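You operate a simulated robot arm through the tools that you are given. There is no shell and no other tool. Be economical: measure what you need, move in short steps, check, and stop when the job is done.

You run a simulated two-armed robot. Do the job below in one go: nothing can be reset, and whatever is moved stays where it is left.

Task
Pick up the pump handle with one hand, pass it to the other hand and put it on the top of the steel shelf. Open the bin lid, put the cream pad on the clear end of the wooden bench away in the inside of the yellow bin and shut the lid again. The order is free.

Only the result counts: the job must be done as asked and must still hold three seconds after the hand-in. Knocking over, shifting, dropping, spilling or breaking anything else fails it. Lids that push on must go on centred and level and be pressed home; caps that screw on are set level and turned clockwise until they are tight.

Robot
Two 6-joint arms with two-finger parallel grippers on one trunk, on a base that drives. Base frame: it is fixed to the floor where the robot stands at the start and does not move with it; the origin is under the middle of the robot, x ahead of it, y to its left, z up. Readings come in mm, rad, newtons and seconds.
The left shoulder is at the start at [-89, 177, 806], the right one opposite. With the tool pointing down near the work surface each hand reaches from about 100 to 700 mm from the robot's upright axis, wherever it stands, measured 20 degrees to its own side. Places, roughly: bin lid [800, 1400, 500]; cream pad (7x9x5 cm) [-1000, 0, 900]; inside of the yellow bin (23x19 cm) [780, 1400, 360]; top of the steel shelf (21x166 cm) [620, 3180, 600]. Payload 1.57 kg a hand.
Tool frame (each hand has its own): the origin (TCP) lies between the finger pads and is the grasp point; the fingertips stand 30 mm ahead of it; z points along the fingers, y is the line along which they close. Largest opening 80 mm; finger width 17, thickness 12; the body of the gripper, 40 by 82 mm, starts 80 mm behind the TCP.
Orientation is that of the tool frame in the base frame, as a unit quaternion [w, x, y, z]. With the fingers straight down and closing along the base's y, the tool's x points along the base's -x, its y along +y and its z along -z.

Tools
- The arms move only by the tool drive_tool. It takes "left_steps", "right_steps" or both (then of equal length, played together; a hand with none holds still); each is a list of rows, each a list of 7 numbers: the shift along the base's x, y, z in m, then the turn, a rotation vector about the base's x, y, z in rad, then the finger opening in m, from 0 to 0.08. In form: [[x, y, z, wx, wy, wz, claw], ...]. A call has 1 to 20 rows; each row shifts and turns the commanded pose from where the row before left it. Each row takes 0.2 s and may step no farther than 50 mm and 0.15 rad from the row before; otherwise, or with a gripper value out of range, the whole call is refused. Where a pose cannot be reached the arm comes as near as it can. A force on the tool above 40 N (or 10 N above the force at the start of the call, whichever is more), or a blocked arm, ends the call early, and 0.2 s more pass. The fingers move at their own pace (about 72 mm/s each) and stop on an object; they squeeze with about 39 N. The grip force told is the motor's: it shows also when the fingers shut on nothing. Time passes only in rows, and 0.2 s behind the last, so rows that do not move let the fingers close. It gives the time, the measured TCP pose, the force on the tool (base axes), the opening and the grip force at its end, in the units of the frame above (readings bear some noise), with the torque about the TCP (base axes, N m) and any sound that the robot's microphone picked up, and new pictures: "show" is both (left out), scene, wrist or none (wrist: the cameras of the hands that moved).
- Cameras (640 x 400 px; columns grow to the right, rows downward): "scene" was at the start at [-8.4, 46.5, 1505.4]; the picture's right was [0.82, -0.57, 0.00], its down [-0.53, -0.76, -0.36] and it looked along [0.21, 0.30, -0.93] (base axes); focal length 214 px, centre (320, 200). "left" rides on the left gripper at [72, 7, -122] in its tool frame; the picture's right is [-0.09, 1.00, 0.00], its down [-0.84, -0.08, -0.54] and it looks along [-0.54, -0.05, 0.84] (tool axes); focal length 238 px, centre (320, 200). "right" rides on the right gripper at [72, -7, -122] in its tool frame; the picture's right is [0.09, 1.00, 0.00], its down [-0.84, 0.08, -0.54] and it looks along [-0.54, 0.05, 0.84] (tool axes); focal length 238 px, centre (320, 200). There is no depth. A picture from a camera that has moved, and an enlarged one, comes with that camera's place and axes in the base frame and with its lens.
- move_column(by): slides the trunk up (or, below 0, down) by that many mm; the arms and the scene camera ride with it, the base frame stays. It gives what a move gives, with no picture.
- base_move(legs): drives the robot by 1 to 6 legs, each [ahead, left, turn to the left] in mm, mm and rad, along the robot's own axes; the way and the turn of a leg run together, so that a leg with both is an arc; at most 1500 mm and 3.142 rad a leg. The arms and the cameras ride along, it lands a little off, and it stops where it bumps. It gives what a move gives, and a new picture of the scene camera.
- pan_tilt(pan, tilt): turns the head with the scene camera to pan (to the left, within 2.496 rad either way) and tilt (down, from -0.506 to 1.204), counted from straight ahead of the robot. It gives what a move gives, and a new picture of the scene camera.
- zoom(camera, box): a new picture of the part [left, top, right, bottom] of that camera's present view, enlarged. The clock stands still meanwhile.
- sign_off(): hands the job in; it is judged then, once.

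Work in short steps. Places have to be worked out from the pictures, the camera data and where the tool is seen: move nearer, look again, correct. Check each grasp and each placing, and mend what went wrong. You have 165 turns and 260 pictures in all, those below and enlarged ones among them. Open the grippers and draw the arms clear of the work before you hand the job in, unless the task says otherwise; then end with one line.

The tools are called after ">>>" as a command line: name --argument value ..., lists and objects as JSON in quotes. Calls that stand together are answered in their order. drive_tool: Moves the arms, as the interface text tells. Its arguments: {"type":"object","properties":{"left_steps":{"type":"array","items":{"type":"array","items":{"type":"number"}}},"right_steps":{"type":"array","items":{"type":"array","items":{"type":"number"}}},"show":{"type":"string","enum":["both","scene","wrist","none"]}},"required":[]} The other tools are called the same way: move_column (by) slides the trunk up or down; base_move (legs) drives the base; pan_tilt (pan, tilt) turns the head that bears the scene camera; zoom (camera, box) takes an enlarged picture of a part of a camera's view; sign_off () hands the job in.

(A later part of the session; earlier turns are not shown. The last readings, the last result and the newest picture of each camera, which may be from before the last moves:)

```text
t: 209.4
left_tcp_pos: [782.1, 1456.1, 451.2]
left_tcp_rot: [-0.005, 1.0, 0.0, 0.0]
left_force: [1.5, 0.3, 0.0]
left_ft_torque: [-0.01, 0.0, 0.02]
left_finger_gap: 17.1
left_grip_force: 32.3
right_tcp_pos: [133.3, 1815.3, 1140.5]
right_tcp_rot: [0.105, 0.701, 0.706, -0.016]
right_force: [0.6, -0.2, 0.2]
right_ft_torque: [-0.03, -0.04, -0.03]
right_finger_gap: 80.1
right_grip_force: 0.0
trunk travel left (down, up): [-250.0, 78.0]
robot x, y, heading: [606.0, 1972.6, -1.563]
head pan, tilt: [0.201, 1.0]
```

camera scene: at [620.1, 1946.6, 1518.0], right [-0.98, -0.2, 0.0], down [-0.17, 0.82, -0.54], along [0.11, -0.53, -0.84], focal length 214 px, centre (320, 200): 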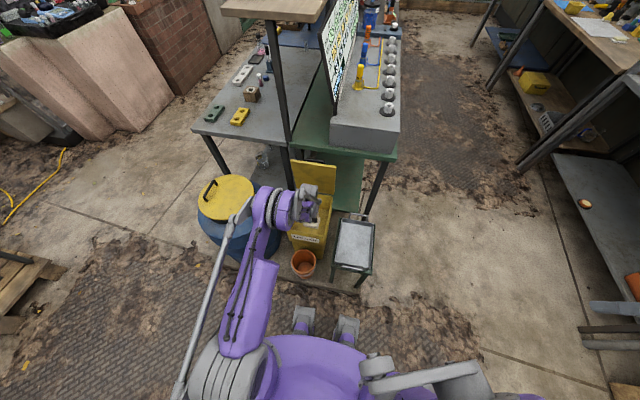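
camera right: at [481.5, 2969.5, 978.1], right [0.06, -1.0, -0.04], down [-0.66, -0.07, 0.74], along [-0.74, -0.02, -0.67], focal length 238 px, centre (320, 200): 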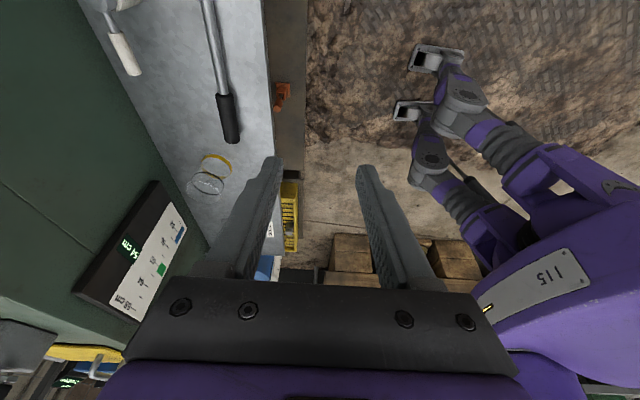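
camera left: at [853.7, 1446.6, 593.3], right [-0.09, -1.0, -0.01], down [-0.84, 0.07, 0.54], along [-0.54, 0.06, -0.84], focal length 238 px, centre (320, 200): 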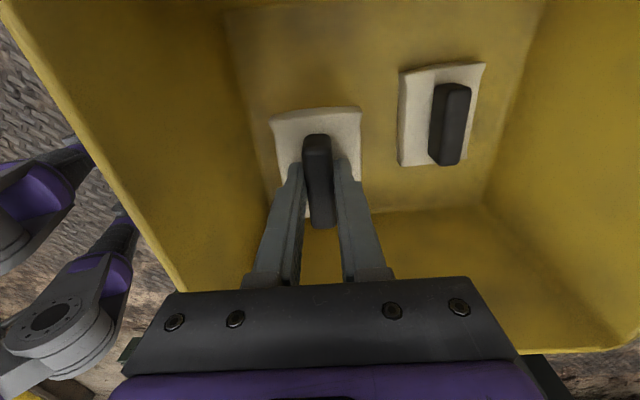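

About 10 mm to go by the pads' apparent sizes; I lower in 4 mm steps until it touches.

>>> drive_tool --left_steps '[[0, 0, -0.004, 0, 0, 0, 0], [0, 0, -0.004, 0, 0, 0, 0]]' --show "none"

>>> drive_tool --left_steps '[[0, 0, -0.004, 0, 0, 0, 0], [0, 0, -0.003, 0, 0, 0, 0]]' --show "wrist"

```text
t: 210.0
left_tcp_pos: [782.9, 1455.1, 442.6]
left_tcp_rot: [-0.004, 1.0, 0.0, 0.0]
left_force: [0.9, -0.1, -1.4]
left_ft_torque: [0.03, 0.0, -0.02]
left_finger_gap: 16.8
left_grip_force: 31.6
right_tcp_pos: [132.6, 1817.0, 1140.8]
right_tcp_rot: [0.105, 0.701, 0.705, -0.016]
right_force: [-0.1, 0.8, -0.3]
right_ft_torque: [0.0, -0.02, 0.01]
right_finger_gap: 79.9
right_grip_force: 0.0
trunk travel left (down, up): [-250.0, 78.0]
robot x, y, heading: [606.7, 1976.1, -1.572]
head pan, tilt: [0.201, 1.0]
```

```text
t: 210.6
left_tcp_pos: [783.3, 1455.1, 436.7]
left_tcp_rot: [-0.005, 1.0, 0.0, 0.0]
left_force: [-0.1, -0.1, -0.4]
left_ft_torque: [-0.01, 0.02, 0.0]
left_finger_gap: 17.1
left_grip_force: 31.8
right_tcp_pos: [132.2, 1815.2, 1141.1]
right_tcp_rot: [0.105, 0.7, 0.706, -0.016]
right_force: [1.0, -0.9, -0.3]
right_ft_torque: [0.0, -0.02, 0.03]
right_finger_gap: 79.9
right_grip_force: 0.1
trunk travel left (down, up): [-250.0, 78.0]
robot x, y, heading: [604.5, 1974.7, -1.57]
head pan, tilt: [0.201, 1.0]
camera left: at [854.2, 1446.6, 558.5], right [-0.09, -1.0, -0.01], down [-0.84, 0.07, 0.54], along [-0.54, 0.06, -0.84], focal length 238 px, centre (320, 200)
```

left: 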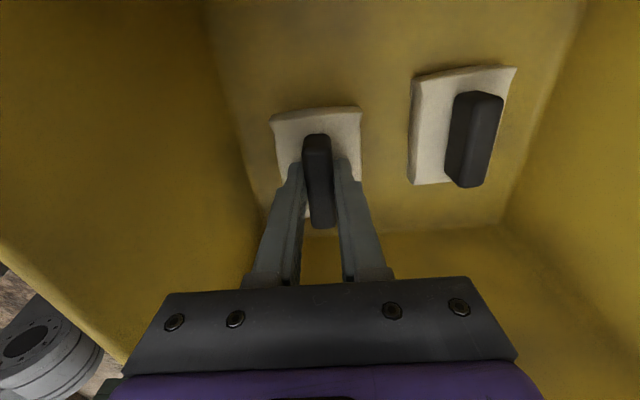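

Nearly level with the twin. A little further.

>>> drive_tool --left_steps '[[0, 0, -0.004, 0, 0, 0, 0], [0, 0, -0.003, 0, 0, 0, 0]]' --show "none"

>>> drive_tool --left_steps '[[0, 0, -0.003, 0, 0, 0, 0], [0, 0, -0.003, 0, 0, 0, 0]]' --show "none"

```text
t: 211.2
left_tcp_pos: [782.8, 1455.7, 430.0]
left_tcp_rot: [-0.005, 1.0, -0.001, 0.0]
left_force: [0.3, -0.4, -0.6]
left_ft_torque: [0.01, 0.01, 0.02]
left_finger_gap: 16.8
left_grip_force: 31.9
right_tcp_pos: [132.9, 1815.8, 1141.8]
right_tcp_rot: [0.105, 0.701, 0.706, -0.016]
right_force: [0.4, -0.3, 0.2]
right_ft_torque: [0.03, 0.01, -0.02]
right_finger_gap: 80.0
right_grip_force: 0.0
trunk travel left (down, up): [-250.0, 78.0]
robot x, y, heading: [606.1, 1971.1, -1.568]
head pan, tilt: [0.201, 1.0]
```

```text
t: 211.8
left_tcp_pos: [783.8, 1456.7, 429.5]
left_tcp_rot: [-0.005, 1.0, 0.0, 0.0]
left_force: [-0.4, -0.1, -1.0]
left_ft_torque: [0.02, 0.03, 0.02]
left_finger_gap: 17.0
left_grip_force: 31.9
left hand out of reach, approached as far as the arm can: row 2
right_tcp_pos: [132.7, 1815.2, 1141.2]
right_tcp_rot: [0.105, 0.701, 0.706, -0.015]
right_force: [0.9, -0.1, -0.2]
right_ft_torque: [0.03, 0.01, 0.02]
right_finger_gap: 79.9
right_grip_force: 0.1
trunk travel left (down, up): [-250.0, 78.0]
robot x, y, heading: [610.0, 1975.8, -1.571]
head pan, tilt: [0.201, 1.0]
```

The arm's low limit is reached without contact; I lower the trunk instead in small bits.

>>> move_column --by -6

>>> move_column --by -5

>>> zoom --camera "left" --box '[200, 40, 560, 265]'

```text
t: 212.3
left_tcp_pos: [783.9, 1457.1, 423.0]
left_tcp_rot: [-0.005, 1.0, -0.001, 0.0]
left_force: [0.1, -0.9, -0.6]
left_ft_torque: [-0.03, 0.0, 0.0]
left_finger_gap: 16.9
left_grip_force: 32.2
right_tcp_pos: [131.6, 1815.7, 1136.5]
right_tcp_rot: [0.105, 0.7, 0.706, -0.016]
right_force: [0.6, 0.3, 0.0]
right_ft_torque: [-0.02, -0.04, -0.03]
right_finger_gap: 79.9
right_grip_force: 0.0
trunk travel left (down, up): [-244.0, 84.0]
robot x, y, heading: [607.1, 1974.8, -1.568]
head pan, tilt: [0.201, 1.0]
```

```text
t: 212.9
left_tcp_pos: [784.9, 1456.8, 418.0]
left_tcp_rot: [-0.006, 1.0, 0.0, -0.001]
left_force: [-0.1, 5.4, 13.3]
left_ft_torque: [-0.14, 0.16, -0.06]
left_finger_gap: 16.7
left_grip_force: 31.7
right_tcp_pos: [133.4, 1815.7, 1131.4]
right_tcp_rot: [0.105, 0.7, 0.706, -0.016]
right_force: [-0.5, -0.3, 0.0]
right_ft_torque: [0.02, 0.04, -0.01]
right_finger_gap: 79.8
right_grip_force: 0.1
trunk travel left (down, up): [-239.0, 89.0]
robot x, y, heading: [608.4, 1974.2, -1.568]
head pan, tilt: [0.201, 1.0]
```

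```text
1.78 times, centred on (380, 152) of left
camera zoom: at [856.0, 1448.1, 540.6], right [-0.09, -1.0, -0.01], down [-0.84, 0.07, 0.54], along [-0.54, 0.06, -0.84], focal length 424 px, centre (213, 284)
```

zoom: 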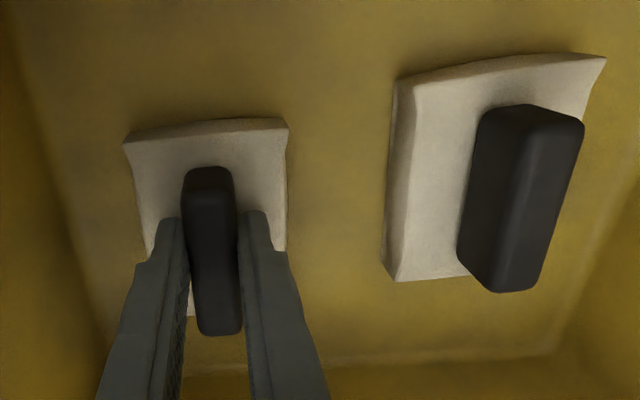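

The pad touches the floor (13 N), lying flat beside its twin. I open the fingers gently and draw up.

>>> drive_tool --left_steps '[[0, 0, 0.002, 0, 0, 0, 0.0], [0, 0, 0, 0, 0, 0, 0.025], [0, 0, 0, 0, 0, 0, 0.035], [0, 0, 0, 0, 0, 0, 0.04], [0, 0, 0.03, 0, 0, 0, 0.04], [0, 0, 0.04, 0, 0, 0, 0.04], [0, 0, 0.045, 0, 0, 0, 0.04], [0, 0, 0.045, 0, 0, 0, 0.04], [0, 0, 0.045, 0, 0, 0, 0.04], [0, 0, 0.045, 0, 0, 0, 0.04], [0, 0, 0.045, 0, 0, 0, 0.04], [0, 0, 0.045, 0, 0, 0, 0.04]]' --show "both"

```text
t: 215.5
left_tcp_pos: [784.5, 1458.7, 762.5]
left_tcp_rot: [-0.004, 1.0, -0.001, -0.001]
left_force: [-1.1, 0.3, 0.1]
left_ft_torque: [-0.02, 0.01, 0.02]
left_finger_gap: 39.9
left_grip_force: 0.0
right_tcp_pos: [133.1, 1816.8, 1129.8]
right_tcp_rot: [0.106, 0.7, 0.706, -0.016]
right_force: [0.2, 0.1, 1.0]
right_ft_torque: [-0.01, 0.02, 0.01]
right_finger_gap: 80.1
right_grip_force: 0.0
trunk travel left (down, up): [-239.0, 89.0]
robot x, y, heading: [605.6, 1976.7, -1.565]
head pan, tilt: [0.201, 1.0]
camera scene: at [619.9, 1947.3, 1506.7], right [-0.98, -0.2, 0.0], down [-0.17, 0.82, -0.54], along [0.11, -0.53, -0.84], focal length 214 px, centre (320, 200)
camera left: at [856.7, 1449.7, 883.4], right [-0.09, -1.0, -0.01], down [-0.84, 0.07, 0.54], along [-0.54, 0.06, -0.84], focal length 238 px, centre (320, 200)
```

scene: 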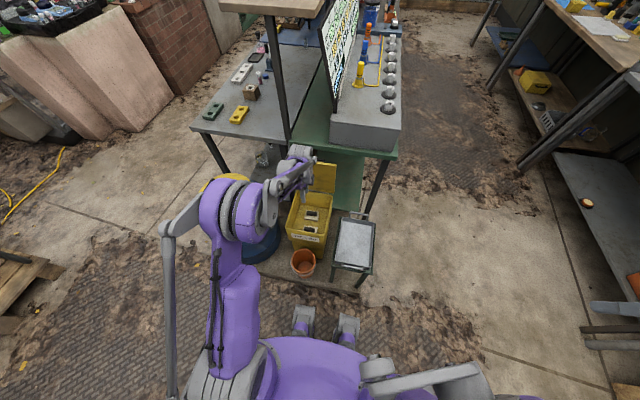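
left: 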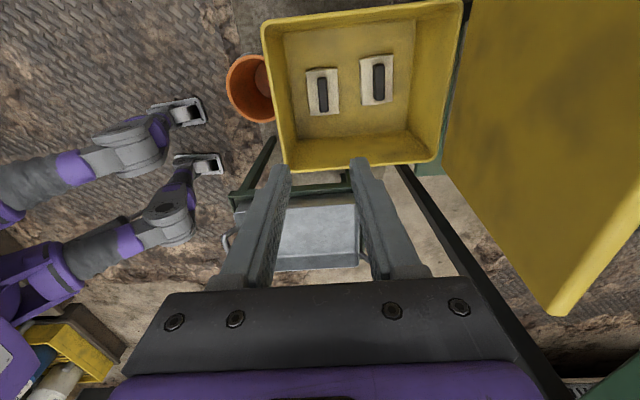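

Both pads lie in the bin. To close, I'll cage the lid's free edge (about y 1293, z 785) between the open fingers with the tool pitched forward, and bring it over. First I back the base 45 mm, and raise and pitch the hand.

>>> base_move --legs '[[-45, 0, 0]]'

>>> drive_tool --left_steps '[[0, -0.01, 0.045, -0.1, 0, 0, 0.07], [0, -0.01, 0.045, -0.1, 0, 0, 0.07], [0, -0.015, 0.035, -0.1, 0, 0, 0.07], [0, -0.02, 0.02, -0.1, 0, 0, 0.07]]' --show "both"

>>> zoom --camera "scene" --box '[260, 110, 400, 260]'

```text
t: 216.4
left_tcp_pos: [784.5, 1502.6, 759.9]
left_tcp_rot: [-0.005, 1.0, 0.0, 0.0]
left_force: [0.1, -0.4, 0.4]
left_ft_torque: [-0.05, -0.02, 0.0]
left_finger_gap: 40.1
left_grip_force: 0.0
right_tcp_pos: [133.2, 1859.9, 1131.4]
right_tcp_rot: [0.106, 0.7, 0.706, -0.017]
right_force: [0.0, 0.6, 0.8]
right_ft_torque: [0.0, -0.02, -0.01]
right_finger_gap: 79.7
right_grip_force: 0.1
trunk travel left (down, up): [-239.0, 89.0]
robot x, y, heading: [607.5, 2018.1, -1.568]
head pan, tilt: [0.201, 1.0]
camera scene: at [620.0, 1991.1, 1506.7], right [-0.98, -0.2, 0.0], down [-0.17, 0.82, -0.54], along [0.11, -0.53, -0.84], focal length 214 px, centre (320, 200)
```

scene: 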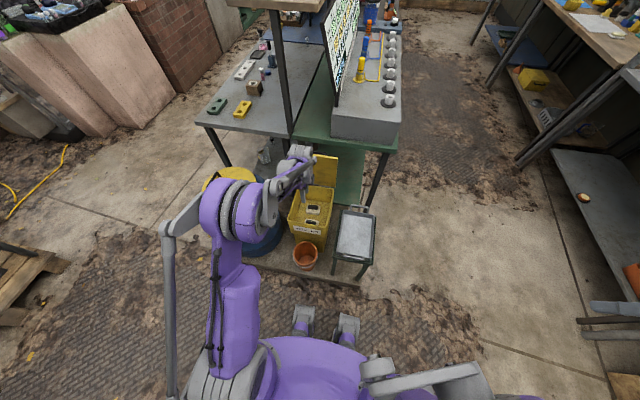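

```text
t: 217.4
left_tcp_pos: [786.5, 1446.2, 905.6]
left_tcp_rot: [0.194, 0.981, 0.0, 0.0]
left_force: [0.1, -0.4, -0.3]
left_ft_torque: [-0.02, -0.02, -0.02]
left_finger_gap: 70.0
left_grip_force: 0.1
right_tcp_pos: [133.2, 1858.4, 1130.6]
right_tcp_rot: [0.105, 0.701, 0.706, -0.016]
right_force: [-0.2, -0.2, 0.2]
right_ft_torque: [0.0, -0.03, -0.01]
right_finger_gap: 80.1
right_grip_force: 0.1
trunk travel left (down, up): [-239.0, 89.0]
robot x, y, heading: [607.8, 2021.1, -1.574]
head pan, tilt: [0.201, 1.0]
camera scene: at [619.9, 1990.4, 1506.7], right [-0.98, -0.2, 0.0], down [-0.17, 0.82, -0.54], along [0.11, -0.53, -0.84], focal length 214 px, centre (320, 200)
camera left: at [857.9, 1484.9, 1021.1], right [-0.09, -0.92, 0.38], down [-0.84, 0.28, 0.47], along [-0.54, -0.27, -0.8], focal length 238 px, centre (320, 200)
```

scene: 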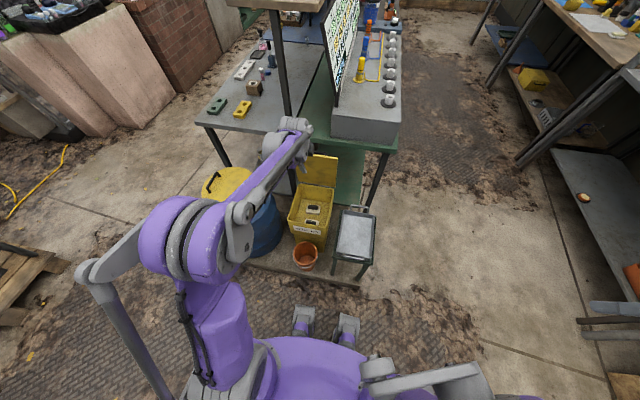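
left: 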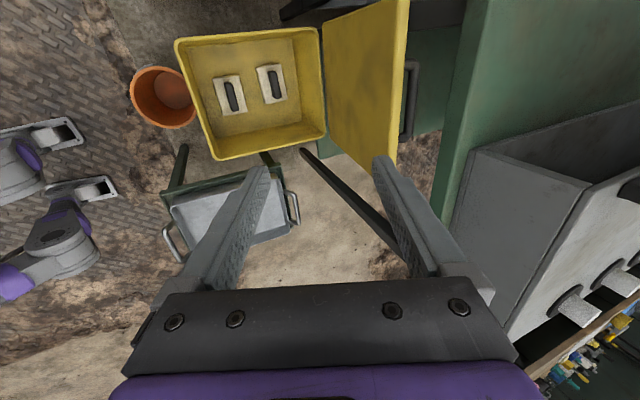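

```text
2.67 times, centred on (330, 185) of scene
camera zoom: at [619.9, 1990.4, 1506.7], right [-0.98, -0.2, 0.0], down [-0.17, 0.82, -0.54], along [0.11, -0.53, -0.84], focal length 572 px, centre (293, 240)
```

zoom: 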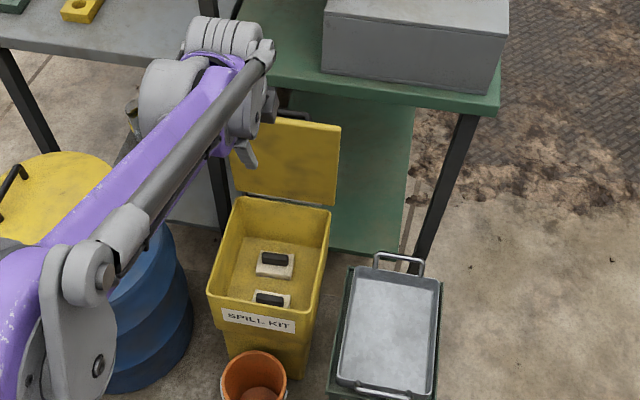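

The lid's free edge is at y ~1295, z ~785. I go to just above it with the fingers straddling, and check.

>>> drive_tool --left_steps '[[0, -0.04, -0.01, 0, 0, 0, 0.07], [0, -0.04, -0.01, 0, 0, 0, 0.07], [0, -0.038, -0.017, 0, 0, 0, 0.07]]' --show "both"

>>> zoom --camera "left" --box '[220, 0, 460, 180]'

>>> zoom --camera "scene" --box '[270, 120, 370, 220]'

```text
t: 218.2
left_tcp_pos: [783.7, 1326.2, 865.5]
left_tcp_rot: [0.193, 0.981, 0.0, -0.001]
left_force: [0.6, -0.3, 0.2]
left_ft_torque: [0.02, -0.02, -0.02]
left_finger_gap: 69.8
left_grip_force: 0.1
right_tcp_pos: [133.1, 1859.4, 1130.9]
right_tcp_rot: [0.105, 0.7, 0.706, -0.016]
right_force: [0.0, 0.5, 0.1]
right_ft_torque: [0.03, -0.01, 0.0]
right_finger_gap: 80.0
right_grip_force: 0.1
trunk travel left (down, up): [-239.0, 89.0]
robot x, y, heading: [608.4, 2017.0, -1.572]
head pan, tilt: [0.201, 1.0]
camera scene: at [620.1, 1988.5, 1506.7], right [-0.98, -0.2, 0.0], down [-0.17, 0.83, -0.54], along [0.11, -0.53, -0.84], focal length 214 px, centre (320, 200)
camera left: at [854.1, 1364.5, 979.9], right [-0.09, -0.92, 0.38], down [-0.84, 0.28, 0.47], along [-0.54, -0.27, -0.8], focal length 238 px, centre (320, 200)
```

scene: 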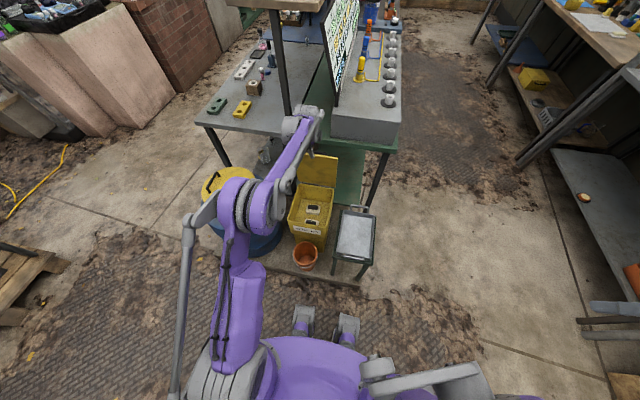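
left: 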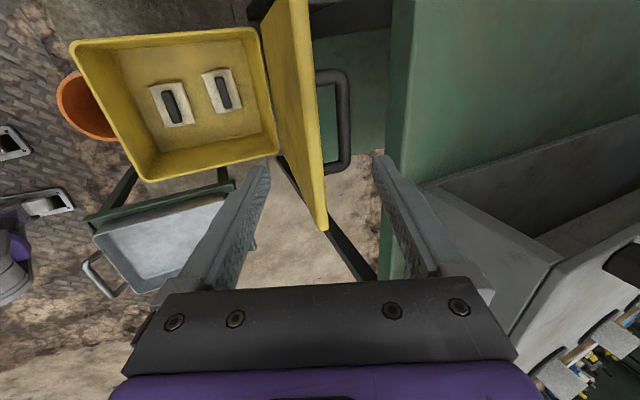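

```text
2.22 times, centred on (340, 90) of left
camera zoom: at [854.1, 1364.5, 979.9], right [-0.09, -0.92, 0.38], down [-0.84, 0.28, 0.47], along [-0.54, -0.27, -0.8], focal length 530 px, centre (276, 444)
```

zoom: 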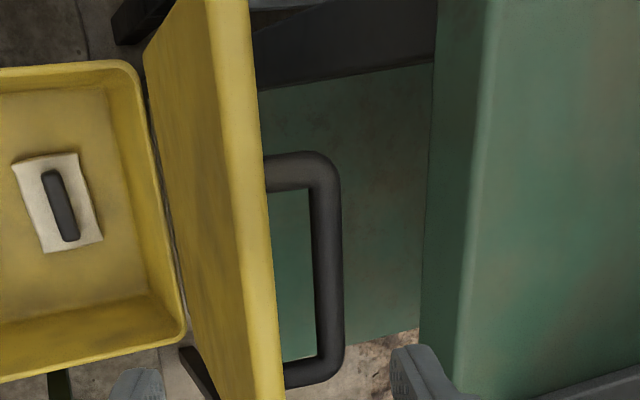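

```text
4.00 times, centred on (320, 170) of scene
camera zoom: at [620.1, 1988.5, 1506.7], right [-0.98, -0.2, 0.0], down [-0.17, 0.83, -0.54], along [0.11, -0.53, -0.84], focal length 858 px, centre (320, 320)
```

zoom: 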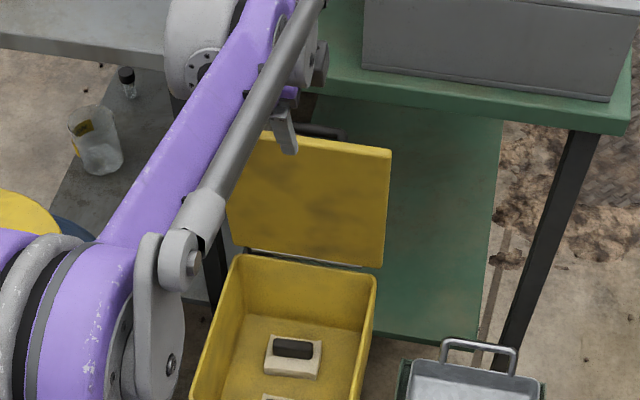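

The edge lies centred between the fingers. I lower over it along the tool axis.

>>> drive_tool --left_steps '[[0, -0.01, -0.03, 0, 0, 0, 0.07], [0, -0.01, -0.025, 0, 0, 0, 0.07], [0, -0.006, -0.018, 0, 0, 0, 0.07]]' --show "wrist"

```text
t: 219.0
left_tcp_pos: [784.3, 1300.4, 794.6]
left_tcp_rot: [0.193, 0.981, -0.001, -0.001]
left_force: [0.9, 0.5, 0.0]
left_ft_torque: [0.0, -0.02, 0.0]
left_finger_gap: 70.1
left_grip_force: 0.1
right_tcp_pos: [132.4, 1858.4, 1129.2]
right_tcp_rot: [0.106, 0.701, 0.705, -0.015]
right_force: [-0.2, -0.3, -0.7]
right_ft_torque: [-0.01, -0.04, -0.01]
right_finger_gap: 80.1
right_grip_force: 0.1
trunk travel left (down, up): [-239.0, 89.0]
robot x, y, heading: [609.1, 2020.0, -1.572]
head pan, tilt: [0.201, 1.0]
camera left: at [856.2, 1340.1, 909.6], right [-0.09, -0.92, 0.38], down [-0.84, 0.28, 0.47], along [-0.54, -0.27, -0.8], focal length 238 px, centre (320, 200)
```

left: 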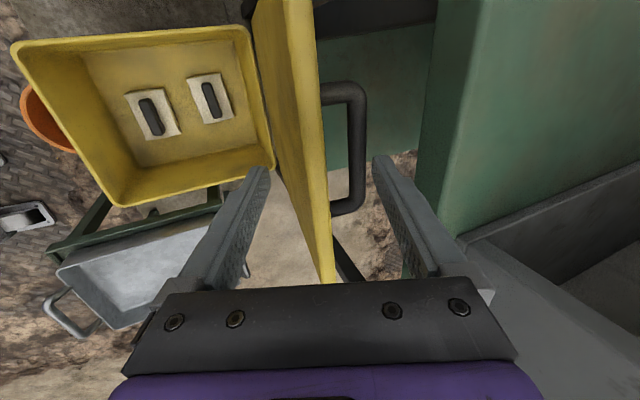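

The panel is between the fingers. I go 8 mm deeper, narrow to 40 mm, then start to swing the lid forward.

>>> drive_tool --left_steps '[[0, -0.003, -0.008, 0, 0, 0, 0.055], [0, 0, 0, 0, 0, 0, 0.04], [0, 0, 0, 0, 0, 0, 0.04], [0, 0.012, 0.0, 0, 0, 0, 0.04], [0, 0.012, 0.0, 0, 0, 0, 0.04]]' --show "wrist"

```text
t: 220.2
left_tcp_pos: [785.8, 1321.8, 786.3]
left_tcp_rot: [0.194, 0.981, 0.0, 0.0]
left_force: [-1.2, 0.0, 2.2]
left_ft_torque: [-0.07, 0.04, -0.03]
left_finger_gap: 41.1
left_grip_force: 0.6
right_tcp_pos: [132.3, 1858.8, 1130.1]
right_tcp_rot: [0.105, 0.701, 0.705, -0.015]
right_force: [0.9, -0.2, -0.5]
right_ft_torque: [0.01, 0.01, -0.01]
right_finger_gap: 80.0
right_grip_force: 0.0
trunk travel left (down, up): [-239.0, 89.0]
robot x, y, heading: [608.1, 2017.1, -1.568]
head pan, tilt: [0.201, 1.0]
camera left: at [857.0, 1360.9, 901.4], right [-0.09, -0.92, 0.38], down [-0.84, 0.28, 0.47], along [-0.54, -0.27, -0.8], focal length 238 px, centre (320, 200)
```

left: 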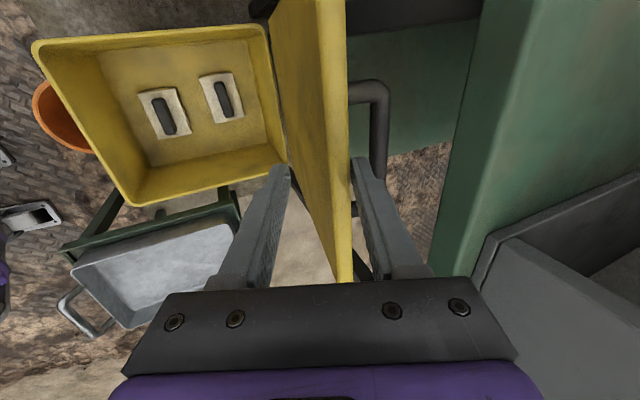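

Finger contact is on the lid's outer face and it follows. I swing on along the arc, pitching the tool with the lid.

>>> drive_tool --left_steps '[[0, 0.0254, 0, -0.055, 0, 0, 0.04], [0, 0.0254, 0, -0.055, 0, 0, 0.04], [0, 0.0239, -0.0094, -0.06, 0, 0, 0.04], [0, 0.0239, -0.0094, -0.06, 0, 0, 0.04]]' --show "both"

>>> zoom --camera "scene" --box '[260, 120, 380, 240]'

```text
t: 221.2
left_tcp_pos: [785.9, 1424.9, 768.7]
left_tcp_rot: [0.305, 0.952, -0.001, 0.001]
left_force: [0.0, 0.1, 0.7]
left_ft_torque: [0.03, -0.03, 0.0]
left_finger_gap: 40.4
left_grip_force: 0.1
right_tcp_pos: [133.0, 1860.3, 1130.7]
right_tcp_rot: [0.107, 0.7, 0.706, -0.016]
right_force: [0.3, -0.6, -0.4]
right_ft_torque: [-0.02, -0.01, 0.02]
right_finger_gap: 80.3
right_grip_force: 0.0
trunk travel left (down, up): [-239.0, 89.0]
robot x, y, heading: [606.5, 2015.7, -1.568]
head pan, tilt: [0.201, 1.0]
camera scene: at [620.0, 1990.8, 1506.7], right [-0.98, -0.2, 0.0], down [-0.17, 0.82, -0.54], along [0.11, -0.53, -0.84], focal length 214 px, centre (320, 200)
camera left: at [856.9, 1489.1, 871.2], right [-0.09, -0.81, 0.58], down [-0.84, 0.38, 0.39], along [-0.54, -0.45, -0.71], focal length 238 px, centre (320, 200)
```

scene: 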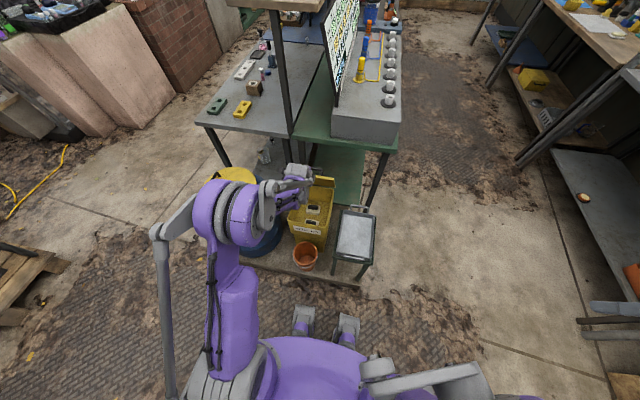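
left: 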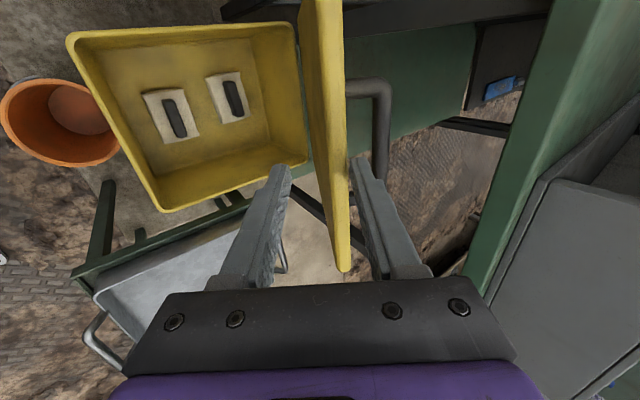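

```text
3.33 times, centred on (320, 180) of scene
camera zoom: at [620.0, 1990.8, 1506.7], right [-0.98, -0.2, 0.0], down [-0.17, 0.82, -0.54], along [0.11, -0.53, -0.84], focal length 715 px, centre (320, 267)
```

zoom: 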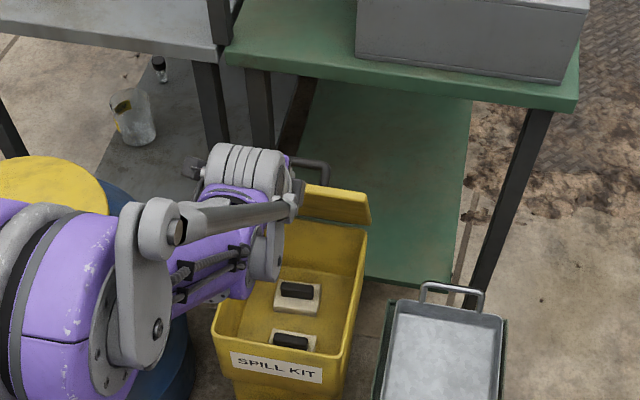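

It tracks nicely with hardly any force. I continue the arc.

>>> drive_tool --left_steps '[[0, 0.0195, -0.0145, -0.065, 0, 0, 0.04], [0, 0.0195, -0.0145, -0.065, 0, 0, 0.04], [0, 0.0184, -0.018, -0.065, 0, 0, 0.04], [0, 0.0184, -0.018, -0.065, 0, 0, 0.04]]' --show "both"

>>> zoom --camera "scene" --box '[260, 140, 380, 260]'

```text
t: 222.2
left_tcp_pos: [783.8, 1501.5, 703.0]
left_tcp_rot: [0.426, 0.905, -0.001, 0.0]
left_force: [0.5, -0.9, -0.2]
left_ft_torque: [-0.03, 0.02, 0.0]
left_finger_gap: 40.3
left_grip_force: 0.1
right_tcp_pos: [132.5, 1859.6, 1130.3]
right_tcp_rot: [0.106, 0.7, 0.706, -0.016]
right_force: [0.2, -0.3, 0.1]
right_ft_torque: [0.01, 0.01, 0.02]
right_finger_gap: 79.8
right_grip_force: 0.1
trunk travel left (down, up): [-239.0, 89.0]
robot x, y, heading: [607.0, 2016.5, -1.571]
head pan, tilt: [0.201, 1.0]
camera scene: at [620.2, 1990.1, 1506.7], right [-0.98, -0.2, 0.0], down [-0.17, 0.82, -0.54], along [0.11, -0.53, -0.84], focal length 214 px, centre (320, 200)
camera left: at [855.9, 1589.3, 786.2], right [-0.09, -0.63, 0.77], down [-0.84, 0.47, 0.28], along [-0.54, -0.62, -0.57], focal length 238 px, centre (320, 200)
```

scene: 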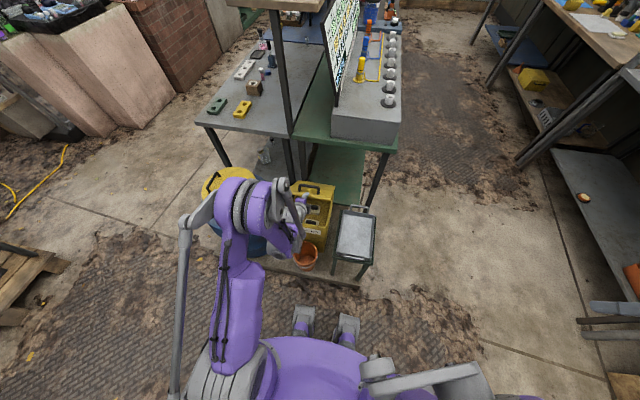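
left: 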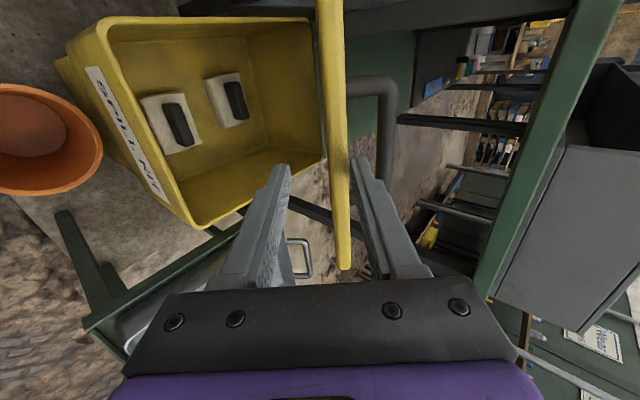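

```text
3.33 times, centred on (320, 200) of scene
camera zoom: at [620.2, 1990.1, 1506.7], right [-0.98, -0.2, 0.0], down [-0.17, 0.82, -0.54], along [0.11, -0.53, -0.84], focal length 715 px, centre (320, 200)
```

zoom: 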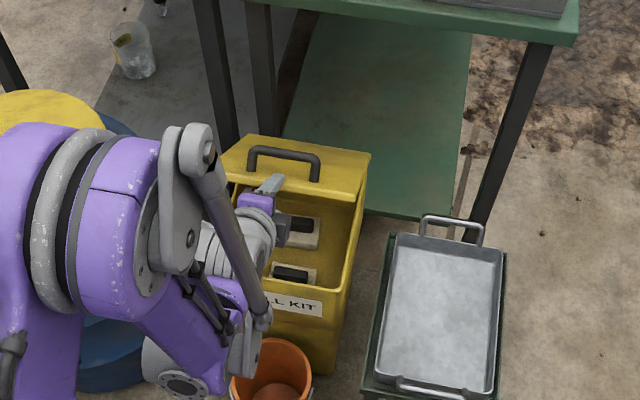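

Lid at about 45°. Continue down.

>>> drive_tool --left_steps '[[0, 0.0145, -0.021, -0.06, 0, 0, 0.04], [0, 0.0145, -0.021, -0.06, 0, 0, 0.04], [0, 0.008, -0.0176, -0.05, 0, 0, 0.04], [0, 0.008, -0.0176, -0.05, 0, 0, 0.04]]' --show "both"

>>> zoom --camera "scene" --box '[260, 140, 380, 260]'

```text
t: 223.2
left_tcp_pos: [786.8, 1462.4, 676.6]
left_tcp_rot: [0.522, 0.853, -0.001, 0.001]
left_force: [-0.8, -0.7, -1.8]
left_ft_torque: [0.05, -0.01, 0.0]
left_finger_gap: 39.1
left_grip_force: 0.1
left hand out of reach, approached as far as the arm can: row 1, 2, 3, 4
right_tcp_pos: [132.9, 1858.8, 1130.6]
right_tcp_rot: [0.106, 0.701, 0.706, -0.016]
right_force: [0.2, -0.4, 0.0]
right_ft_torque: [0.01, 0.01, -0.03]
right_finger_gap: 80.2
right_grip_force: 0.0
trunk travel left (down, up): [-239.0, 89.0]
robot x, y, heading: [606.1, 2016.4, -1.568]
head pan, tilt: [0.201, 1.0]
camera scene: at [620.1, 1989.8, 1506.7], right [-0.98, -0.2, 0.0], down [-0.17, 0.82, -0.54], along [0.11, -0.53, -0.84], focal length 214 px, centre (320, 200)
camera left: at [858.7, 1567.2, 739.2], right [-0.09, -0.45, 0.89], down [-0.84, 0.52, 0.18], along [-0.54, -0.72, -0.43], focal length 238 px, centre (320, 200)
```

scene: 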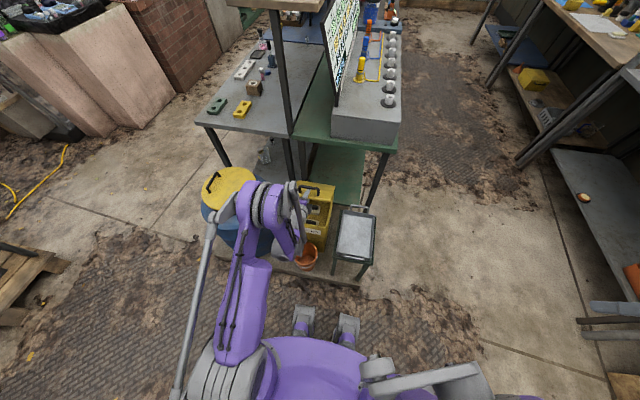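
left: 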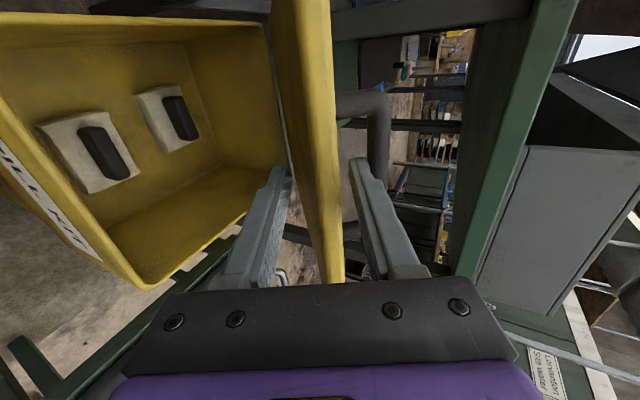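

```text
3.33 times, centred on (320, 200) of scene
camera zoom: at [620.1, 1989.8, 1506.7], right [-0.98, -0.2, 0.0], down [-0.17, 0.82, -0.54], along [0.11, -0.53, -0.84], focal length 715 px, centre (320, 200)
```

zoom: 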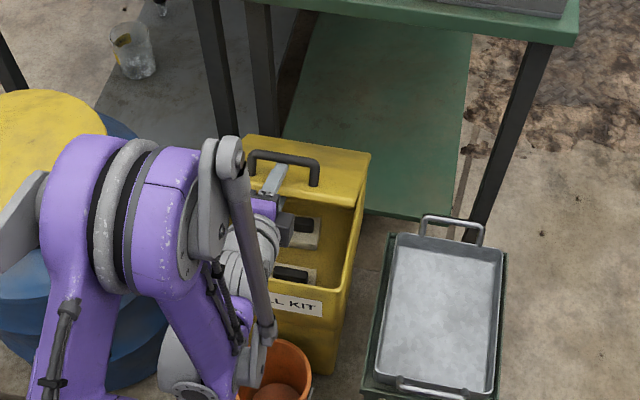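

The arm can't fold lower; so I use base and trunk instead: back 60 mm first (finger presses the lid further down), then lower the trunk.

>>> base_move --legs '[[-60, 0, 0]]'

>>> move_column --by -45

>>> zoom --camera "scene" --box '[260, 110, 380, 230]'

>>> zoom --camera "left" --box '[0, 0, 640, 400]'

```text
t: 224.2
left_tcp_pos: [786.1, 1523.8, 677.6]
left_tcp_rot: [0.522, 0.853, -0.002, 0.0]
left_force: [0.6, 1.2, -0.1]
left_ft_torque: [-0.02, -0.02, 0.01]
left_finger_gap: 40.1
left_grip_force: 0.0
right_tcp_pos: [132.4, 1920.7, 1130.1]
right_tcp_rot: [0.106, 0.701, 0.705, -0.016]
right_force: [-0.4, 1.1, 0.0]
right_ft_torque: [-0.04, 0.0, -0.03]
right_finger_gap: 80.1
right_grip_force: 0.1
trunk travel left (down, up): [-239.0, 89.0]
robot x, y, heading: [608.9, 2081.0, -1.573]
head pan, tilt: [0.201, 1.0]
camera scene: at [620.0, 2051.5, 1506.7], right [-0.98, -0.2, 0.0], down [-0.17, 0.82, -0.54], along [0.11, -0.53, -0.84], focal length 214 px, centre (320, 200)
```

scene: 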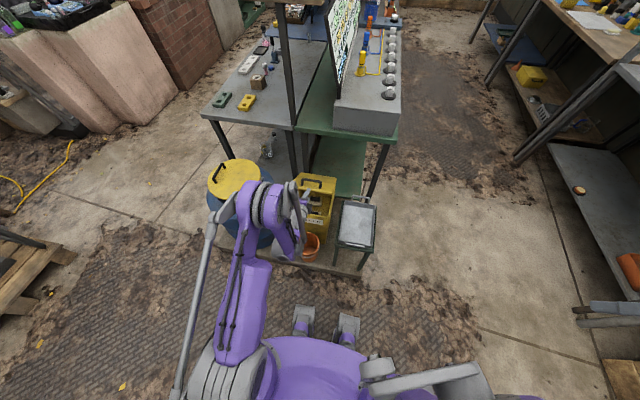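

```text
t: 224.6
left_tcp_pos: [787.4, 1527.5, 662.3]
left_tcp_rot: [0.522, 0.853, -0.001, 0.001]
left_force: [-2.5, 19.2, 10.1]
left_ft_torque: [-0.41, -0.07, -0.17]
left_finger_gap: 40.1
left_grip_force: 0.2
right_tcp_pos: [132.5, 1920.9, 1112.4]
right_tcp_rot: [0.105, 0.7, 0.706, -0.015]
right_force: [0.1, -0.6, -0.4]
right_ft_torque: [0.04, 0.01, 0.01]
right_finger_gap: 80.0
right_grip_force: 0.1
trunk travel left (down, up): [-222.0, 105.0]
robot x, y, heading: [606.1, 2076.4, -1.572]
head pan, tilt: [0.201, 1.0]
stopped: the force on the tool passed its limit at 48 N (the readings are from after the stop); the commanded pose is now the measured one
```

```text
3.33 times, centred on (320, 170) of scene
camera zoom: at [620.0, 2050.9, 1489.8], right [-0.98, -0.2, 0.0], down [-0.17, 0.82, -0.54], along [0.11, -0.53, -0.84], focal length 715 px, centre (320, 300)
```

zoom: 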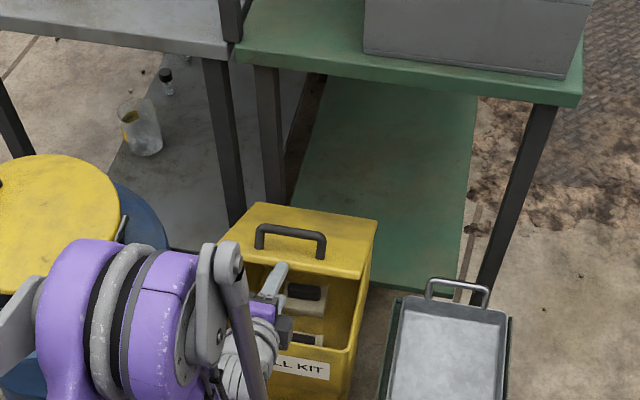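

```text
1.00 times, centred on (320, 200) of left (not enlarged: the box is as wide or as high as the picture)
camera zoom: at [858.6, 1632.5, 723.5], right [-0.09, -0.45, 0.89], down [-0.84, 0.52, 0.18], along [-0.54, -0.73, -0.43], focal length 238 px, centre (320, 200)
```

zoom: 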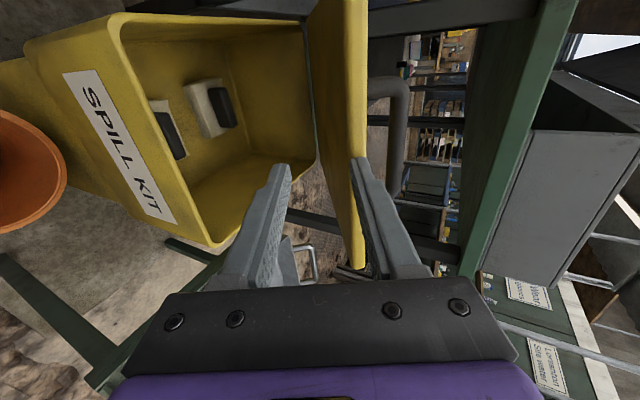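

The finger slid onto the lid's edge face, and the lid holds by itself at ~40°. I withdraw the hand outward, then I'll press the lid down from above with closed fingers.

>>> base_move --legs '[[-90, 0, 0]]'

>>> move_column --by 100

>>> drive_tool --left_steps '[[0, 0, 0.03, 0.14, 0, 0, 0.02], [0, 0, 0.03, 0.14, 0, 0, 0.0], [0, 0, 0.03, 0.14, 0, 0, 0.0], [0, 0, 0.03, 0.14, 0, 0, 0.0], [0, 0, 0.02, 0.14, 0, 0, 0.0], [0, 0, 0.02, 0.14, 0, 0, 0.0], [0, 0, 0.02, 0.14, 0, 0, 0.0], [0, 0, 0.0, 0.11, 0, 0, 0.0]]' --show "both"

```text
t: 225.7
left_tcp_pos: [784.8, 1616.7, 662.6]
left_tcp_rot: [0.522, 0.853, -0.001, 0.0]
left_force: [0.2, -0.4, 0.3]
left_ft_torque: [0.01, -0.04, -0.04]
left_finger_gap: 40.2
left_grip_force: 0.1
right_tcp_pos: [132.0, 2009.6, 1114.1]
right_tcp_rot: [0.106, 0.7, 0.706, -0.015]
right_force: [0.5, 0.0, 1.7]
right_ft_torque: [-0.06, -0.01, -0.02]
right_finger_gap: 80.1
right_grip_force: 0.2
trunk travel left (down, up): [-222.0, 105.0]
robot x, y, heading: [604.9, 2168.8, -1.575]
head pan, tilt: [0.201, 1.0]
camera scene: at [620.0, 2139.6, 1490.2], right [-0.98, -0.2, 0.0], down [-0.17, 0.82, -0.54], along [0.11, -0.53, -0.84], focal length 214 px, centre (320, 200)
```

scene: 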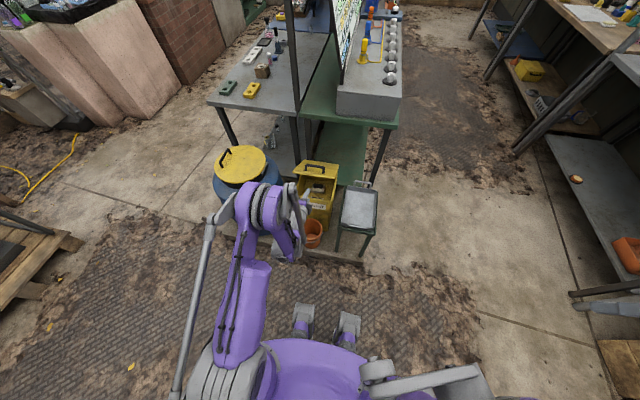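

```text
t: 227.1
left_tcp_pos: [786.2, 1548.6, 825.5]
left_tcp_rot: [0.561, 0.828, -0.001, 0.001]
left_force: [0.6, -0.1, -1.3]
left_ft_torque: [-0.03, -0.01, 0.02]
left_finger_gap: 40.0
left_grip_force: 0.1
right_tcp_pos: [132.7, 2011.7, 1212.8]
right_tcp_rot: [0.108, 0.701, 0.705, -0.016]
right_force: [1.3, -0.1, -0.1]
right_ft_torque: [-0.02, 0.04, -0.02]
right_finger_gap: 80.0
right_grip_force: 0.2
trunk travel left (down, up): [-322.0, 5.0]
robot x, y, heading: [610.3, 2169.9, -1.572]
head pan, tilt: [0.201, 1.0]
```

```text
t: 228.9
left_tcp_pos: [786.7, 1547.8, 1006.4]
left_tcp_rot: [0.049, 0.999, -0.001, 0.0]
left_force: [0.5, -0.4, 0.4]
left_ft_torque: [0.02, -0.02, 0.02]
left_finger_gap: 0.0
left_grip_force: 21.3
right_tcp_pos: [132.4, 2010.0, 1213.2]
right_tcp_rot: [0.107, 0.701, 0.705, -0.016]
right_force: [0.3, 0.0, -0.2]
right_ft_torque: [0.02, 0.01, -0.01]
right_finger_gap: 80.1
right_grip_force: 0.1
trunk travel left (down, up): [-322.0, 5.0]
robot x, y, heading: [605.3, 2167.0, -1.57]
head pan, tilt: [0.201, 1.0]
camera scene: at [620.1, 2141.4, 1595.7], right [-0.98, -0.2, 0.0], down [-0.17, 0.83, -0.54], along [0.11, -0.53, -0.84], focal length 214 px, centre (320, 200)
camera left: at [858.7, 1552.2, 1127.6], right [-0.09, -0.99, 0.1], down [-0.84, 0.13, 0.53], along [-0.54, -0.03, -0.84], focal length 238 px, centre (320, 200)
```

scene: 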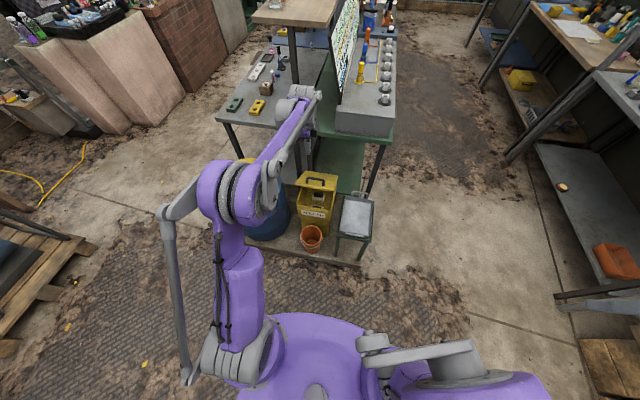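
left: 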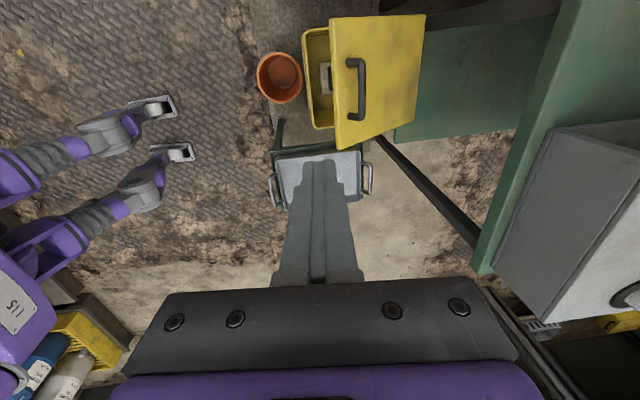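

The lid stands at ~40°, held by its hinge. I return trunk and base, and grip its handle bar again to bring it down on the known arc.

>>> move_column --by -73

>>> base_move --legs '[[150, 0, 0]]'

>>> drive_tool --left_steps '[[0, 0.02, -0.03, 0.1, 0, 0, 0.05], [0, 0.02, -0.03, 0, 0, 0, 0.06], [0, 0.015, -0.03, 0, 0, 0, 0.06]]' --show "both"

```text
t: 230.0
left_tcp_pos: [785.6, 1546.7, 932.6]
left_tcp_rot: [0.05, 0.999, -0.002, 0.0]
left_force: [1.0, 0.4, -0.7]
left_ft_torque: [0.01, 0.0, 0.05]
left_finger_gap: 0.0
left_grip_force: 21.4
right_tcp_pos: [132.5, 2007.4, 1141.2]
right_tcp_rot: [0.108, 0.7, 0.705, -0.016]
right_force: [0.6, -0.5, -0.2]
right_ft_torque: [0.03, 0.0, -0.03]
right_finger_gap: 79.8
right_grip_force: 0.1
trunk travel left (down, up): [-249.0, 78.0]
robot x, y, heading: [609.0, 2166.5, -1.571]
head pan, tilt: [0.201, 1.0]
```

```text
t: 231.3
left_tcp_pos: [785.7, 1397.2, 933.1]
left_tcp_rot: [0.05, 0.999, -0.002, -0.001]
left_force: [0.9, 1.0, 0.0]
left_ft_torque: [0.02, 0.02, 0.01]
left_finger_gap: 0.0
left_grip_force: 21.1
right_tcp_pos: [131.8, 1859.3, 1141.0]
right_tcp_rot: [0.108, 0.701, 0.705, -0.016]
right_force: [0.2, -0.8, -0.4]
right_ft_torque: [0.02, -0.01, -0.05]
right_finger_gap: 80.1
right_grip_force: 0.0
trunk travel left (down, up): [-249.0, 78.0]
robot x, y, heading: [605.7, 2016.8, -1.573]
head pan, tilt: [0.201, 1.0]
camera scene: at [619.7, 1988.7, 1517.4], right [-0.98, -0.2, 0.0], down [-0.17, 0.82, -0.54], along [0.11, -0.53, -0.84], focal length 214 px, centre (320, 200)
```

scene: 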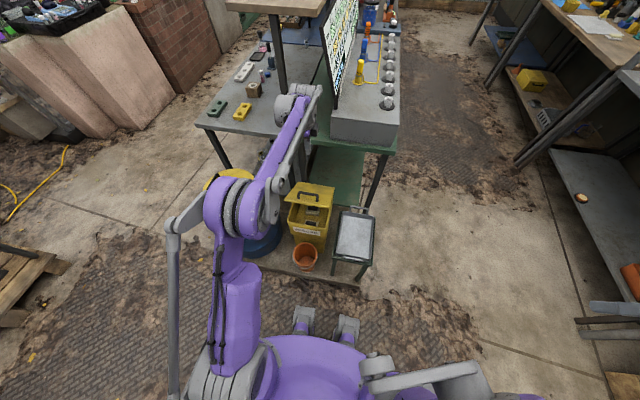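

```text
t: 232.2
left_tcp_pos: [784.7, 1452.0, 840.5]
left_tcp_rot: [-0.001, 1.0, -0.002, -0.001]
left_force: [0.4, 0.3, 0.8]
left_ft_torque: [0.01, -0.04, 0.0]
left_finger_gap: 59.9
left_grip_force: 0.1
right_tcp_pos: [132.4, 1860.9, 1139.9]
right_tcp_rot: [0.108, 0.702, 0.704, -0.017]
right_force: [-0.6, 0.5, 0.8]
right_ft_torque: [-0.02, 0.0, 0.0]
right_finger_gap: 80.1
right_grip_force: 0.0
trunk travel left (down, up): [-249.0, 78.0]
robot x, y, heading: [604.2, 2018.3, -1.571]
head pan, tilt: [0.201, 1.0]
camera scene: at [619.9, 1989.1, 1517.5], right [-0.98, -0.2, 0.0], down [-0.17, 0.82, -0.54], along [0.11, -0.53, -0.84], focal length 214 px, centre (320, 200)
camera left: at [856.2, 1444.0, 962.9], right [-0.1, -1.0, 0.0], down [-0.84, 0.08, 0.54], along [-0.54, 0.05, -0.84], focal length 238 px, centre (320, 200)
```

scene: 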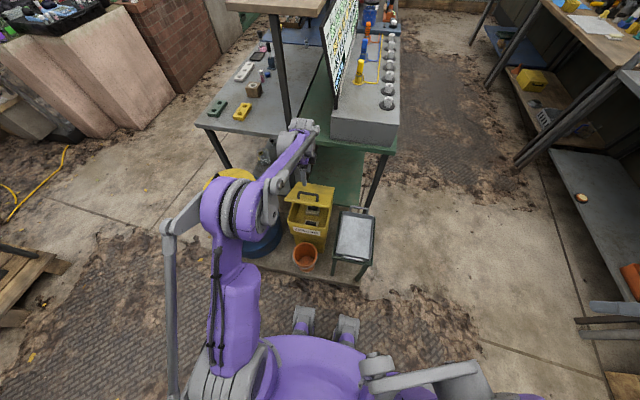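
left: 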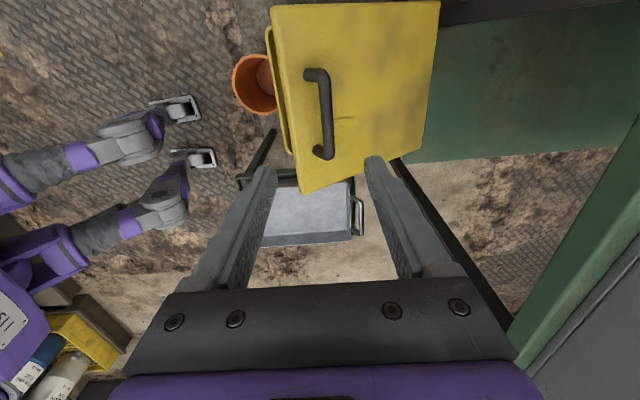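

The bar is at about [785, 1444], z ~675. I lower on it with a 40 mm opening, and close.

>>> drive_tool --left_steps '[[0, -0.004, -0.045, 0, 0, 0, 0.04], [0, -0.004, -0.045, 0, 0, 0, 0.04], [0, 0, -0.025, 0, 0, 0, 0.04]]' --show "wrist"

```text
t: 232.9
left_tcp_pos: [784.7, 1443.3, 726.2]
left_tcp_rot: [0.0, 1.0, -0.001, -0.001]
left_force: [-0.8, 0.3, -0.7]
left_ft_torque: [-0.01, 0.0, 0.0]
left_finger_gap: 40.0
left_grip_force: 0.0
right_tcp_pos: [132.4, 1858.7, 1141.2]
right_tcp_rot: [0.108, 0.702, 0.704, -0.017]
right_force: [0.8, 1.4, -0.6]
right_ft_torque: [-0.05, -0.03, 0.02]
right_finger_gap: 80.1
right_grip_force: 0.1
trunk travel left (down, up): [-249.0, 78.0]
robot x, y, heading: [603.5, 2019.9, -1.57]
head pan, tilt: [0.201, 1.0]
camera left: at [856.4, 1435.7, 849.1], right [-0.1, -1.0, 0.0], down [-0.84, 0.08, 0.54], along [-0.54, 0.05, -0.84], focal length 238 px, centre (320, 200)
```

left: 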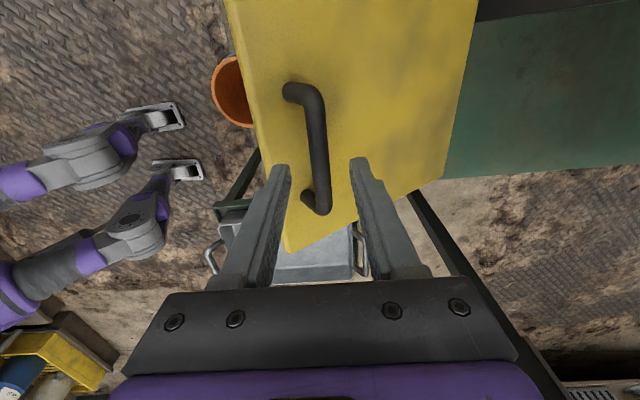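

Centred. A last 28 mm down and close.

>>> drive_tool --left_steps '[[0, 0, -0.028, 0, 0, 0, 0.04], [0, 0, 0, 0, 0, 0, 0.02], [0, 0, 0, 0, 0, 0, 0.0], [0, 0, 0, 0, 0, 0, 0.0]]' --show "wrist"

```text
t: 233.9
left_tcp_pos: [784.3, 1442.9, 698.7]
left_tcp_rot: [-0.001, 1.0, -0.002, -0.001]
left_force: [0.3, 3.2, 0.2]
left_ft_torque: [0.12, -0.04, 0.11]
left_finger_gap: 13.5
left_grip_force: 29.5
right_tcp_pos: [132.2, 1860.6, 1140.7]
right_tcp_rot: [0.109, 0.701, 0.705, -0.016]
right_force: [-0.2, -0.5, -0.3]
right_ft_torque: [-0.02, -0.03, -0.01]
right_finger_gap: 80.1
right_grip_force: 0.1
trunk travel left (down, up): [-249.0, 78.0]
robot x, y, heading: [605.3, 2011.9, -1.574]
head pan, tilt: [0.201, 1.0]
camera left: at [856.4, 1435.1, 820.7], right [-0.1, -1.0, 0.0], down [-0.84, 0.08, 0.54], along [-0.54, 0.05, -0.84], focal length 238 px, centre (320, 200)
```

left: 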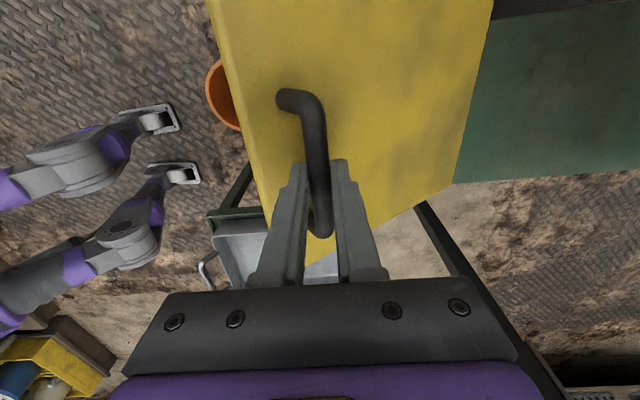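

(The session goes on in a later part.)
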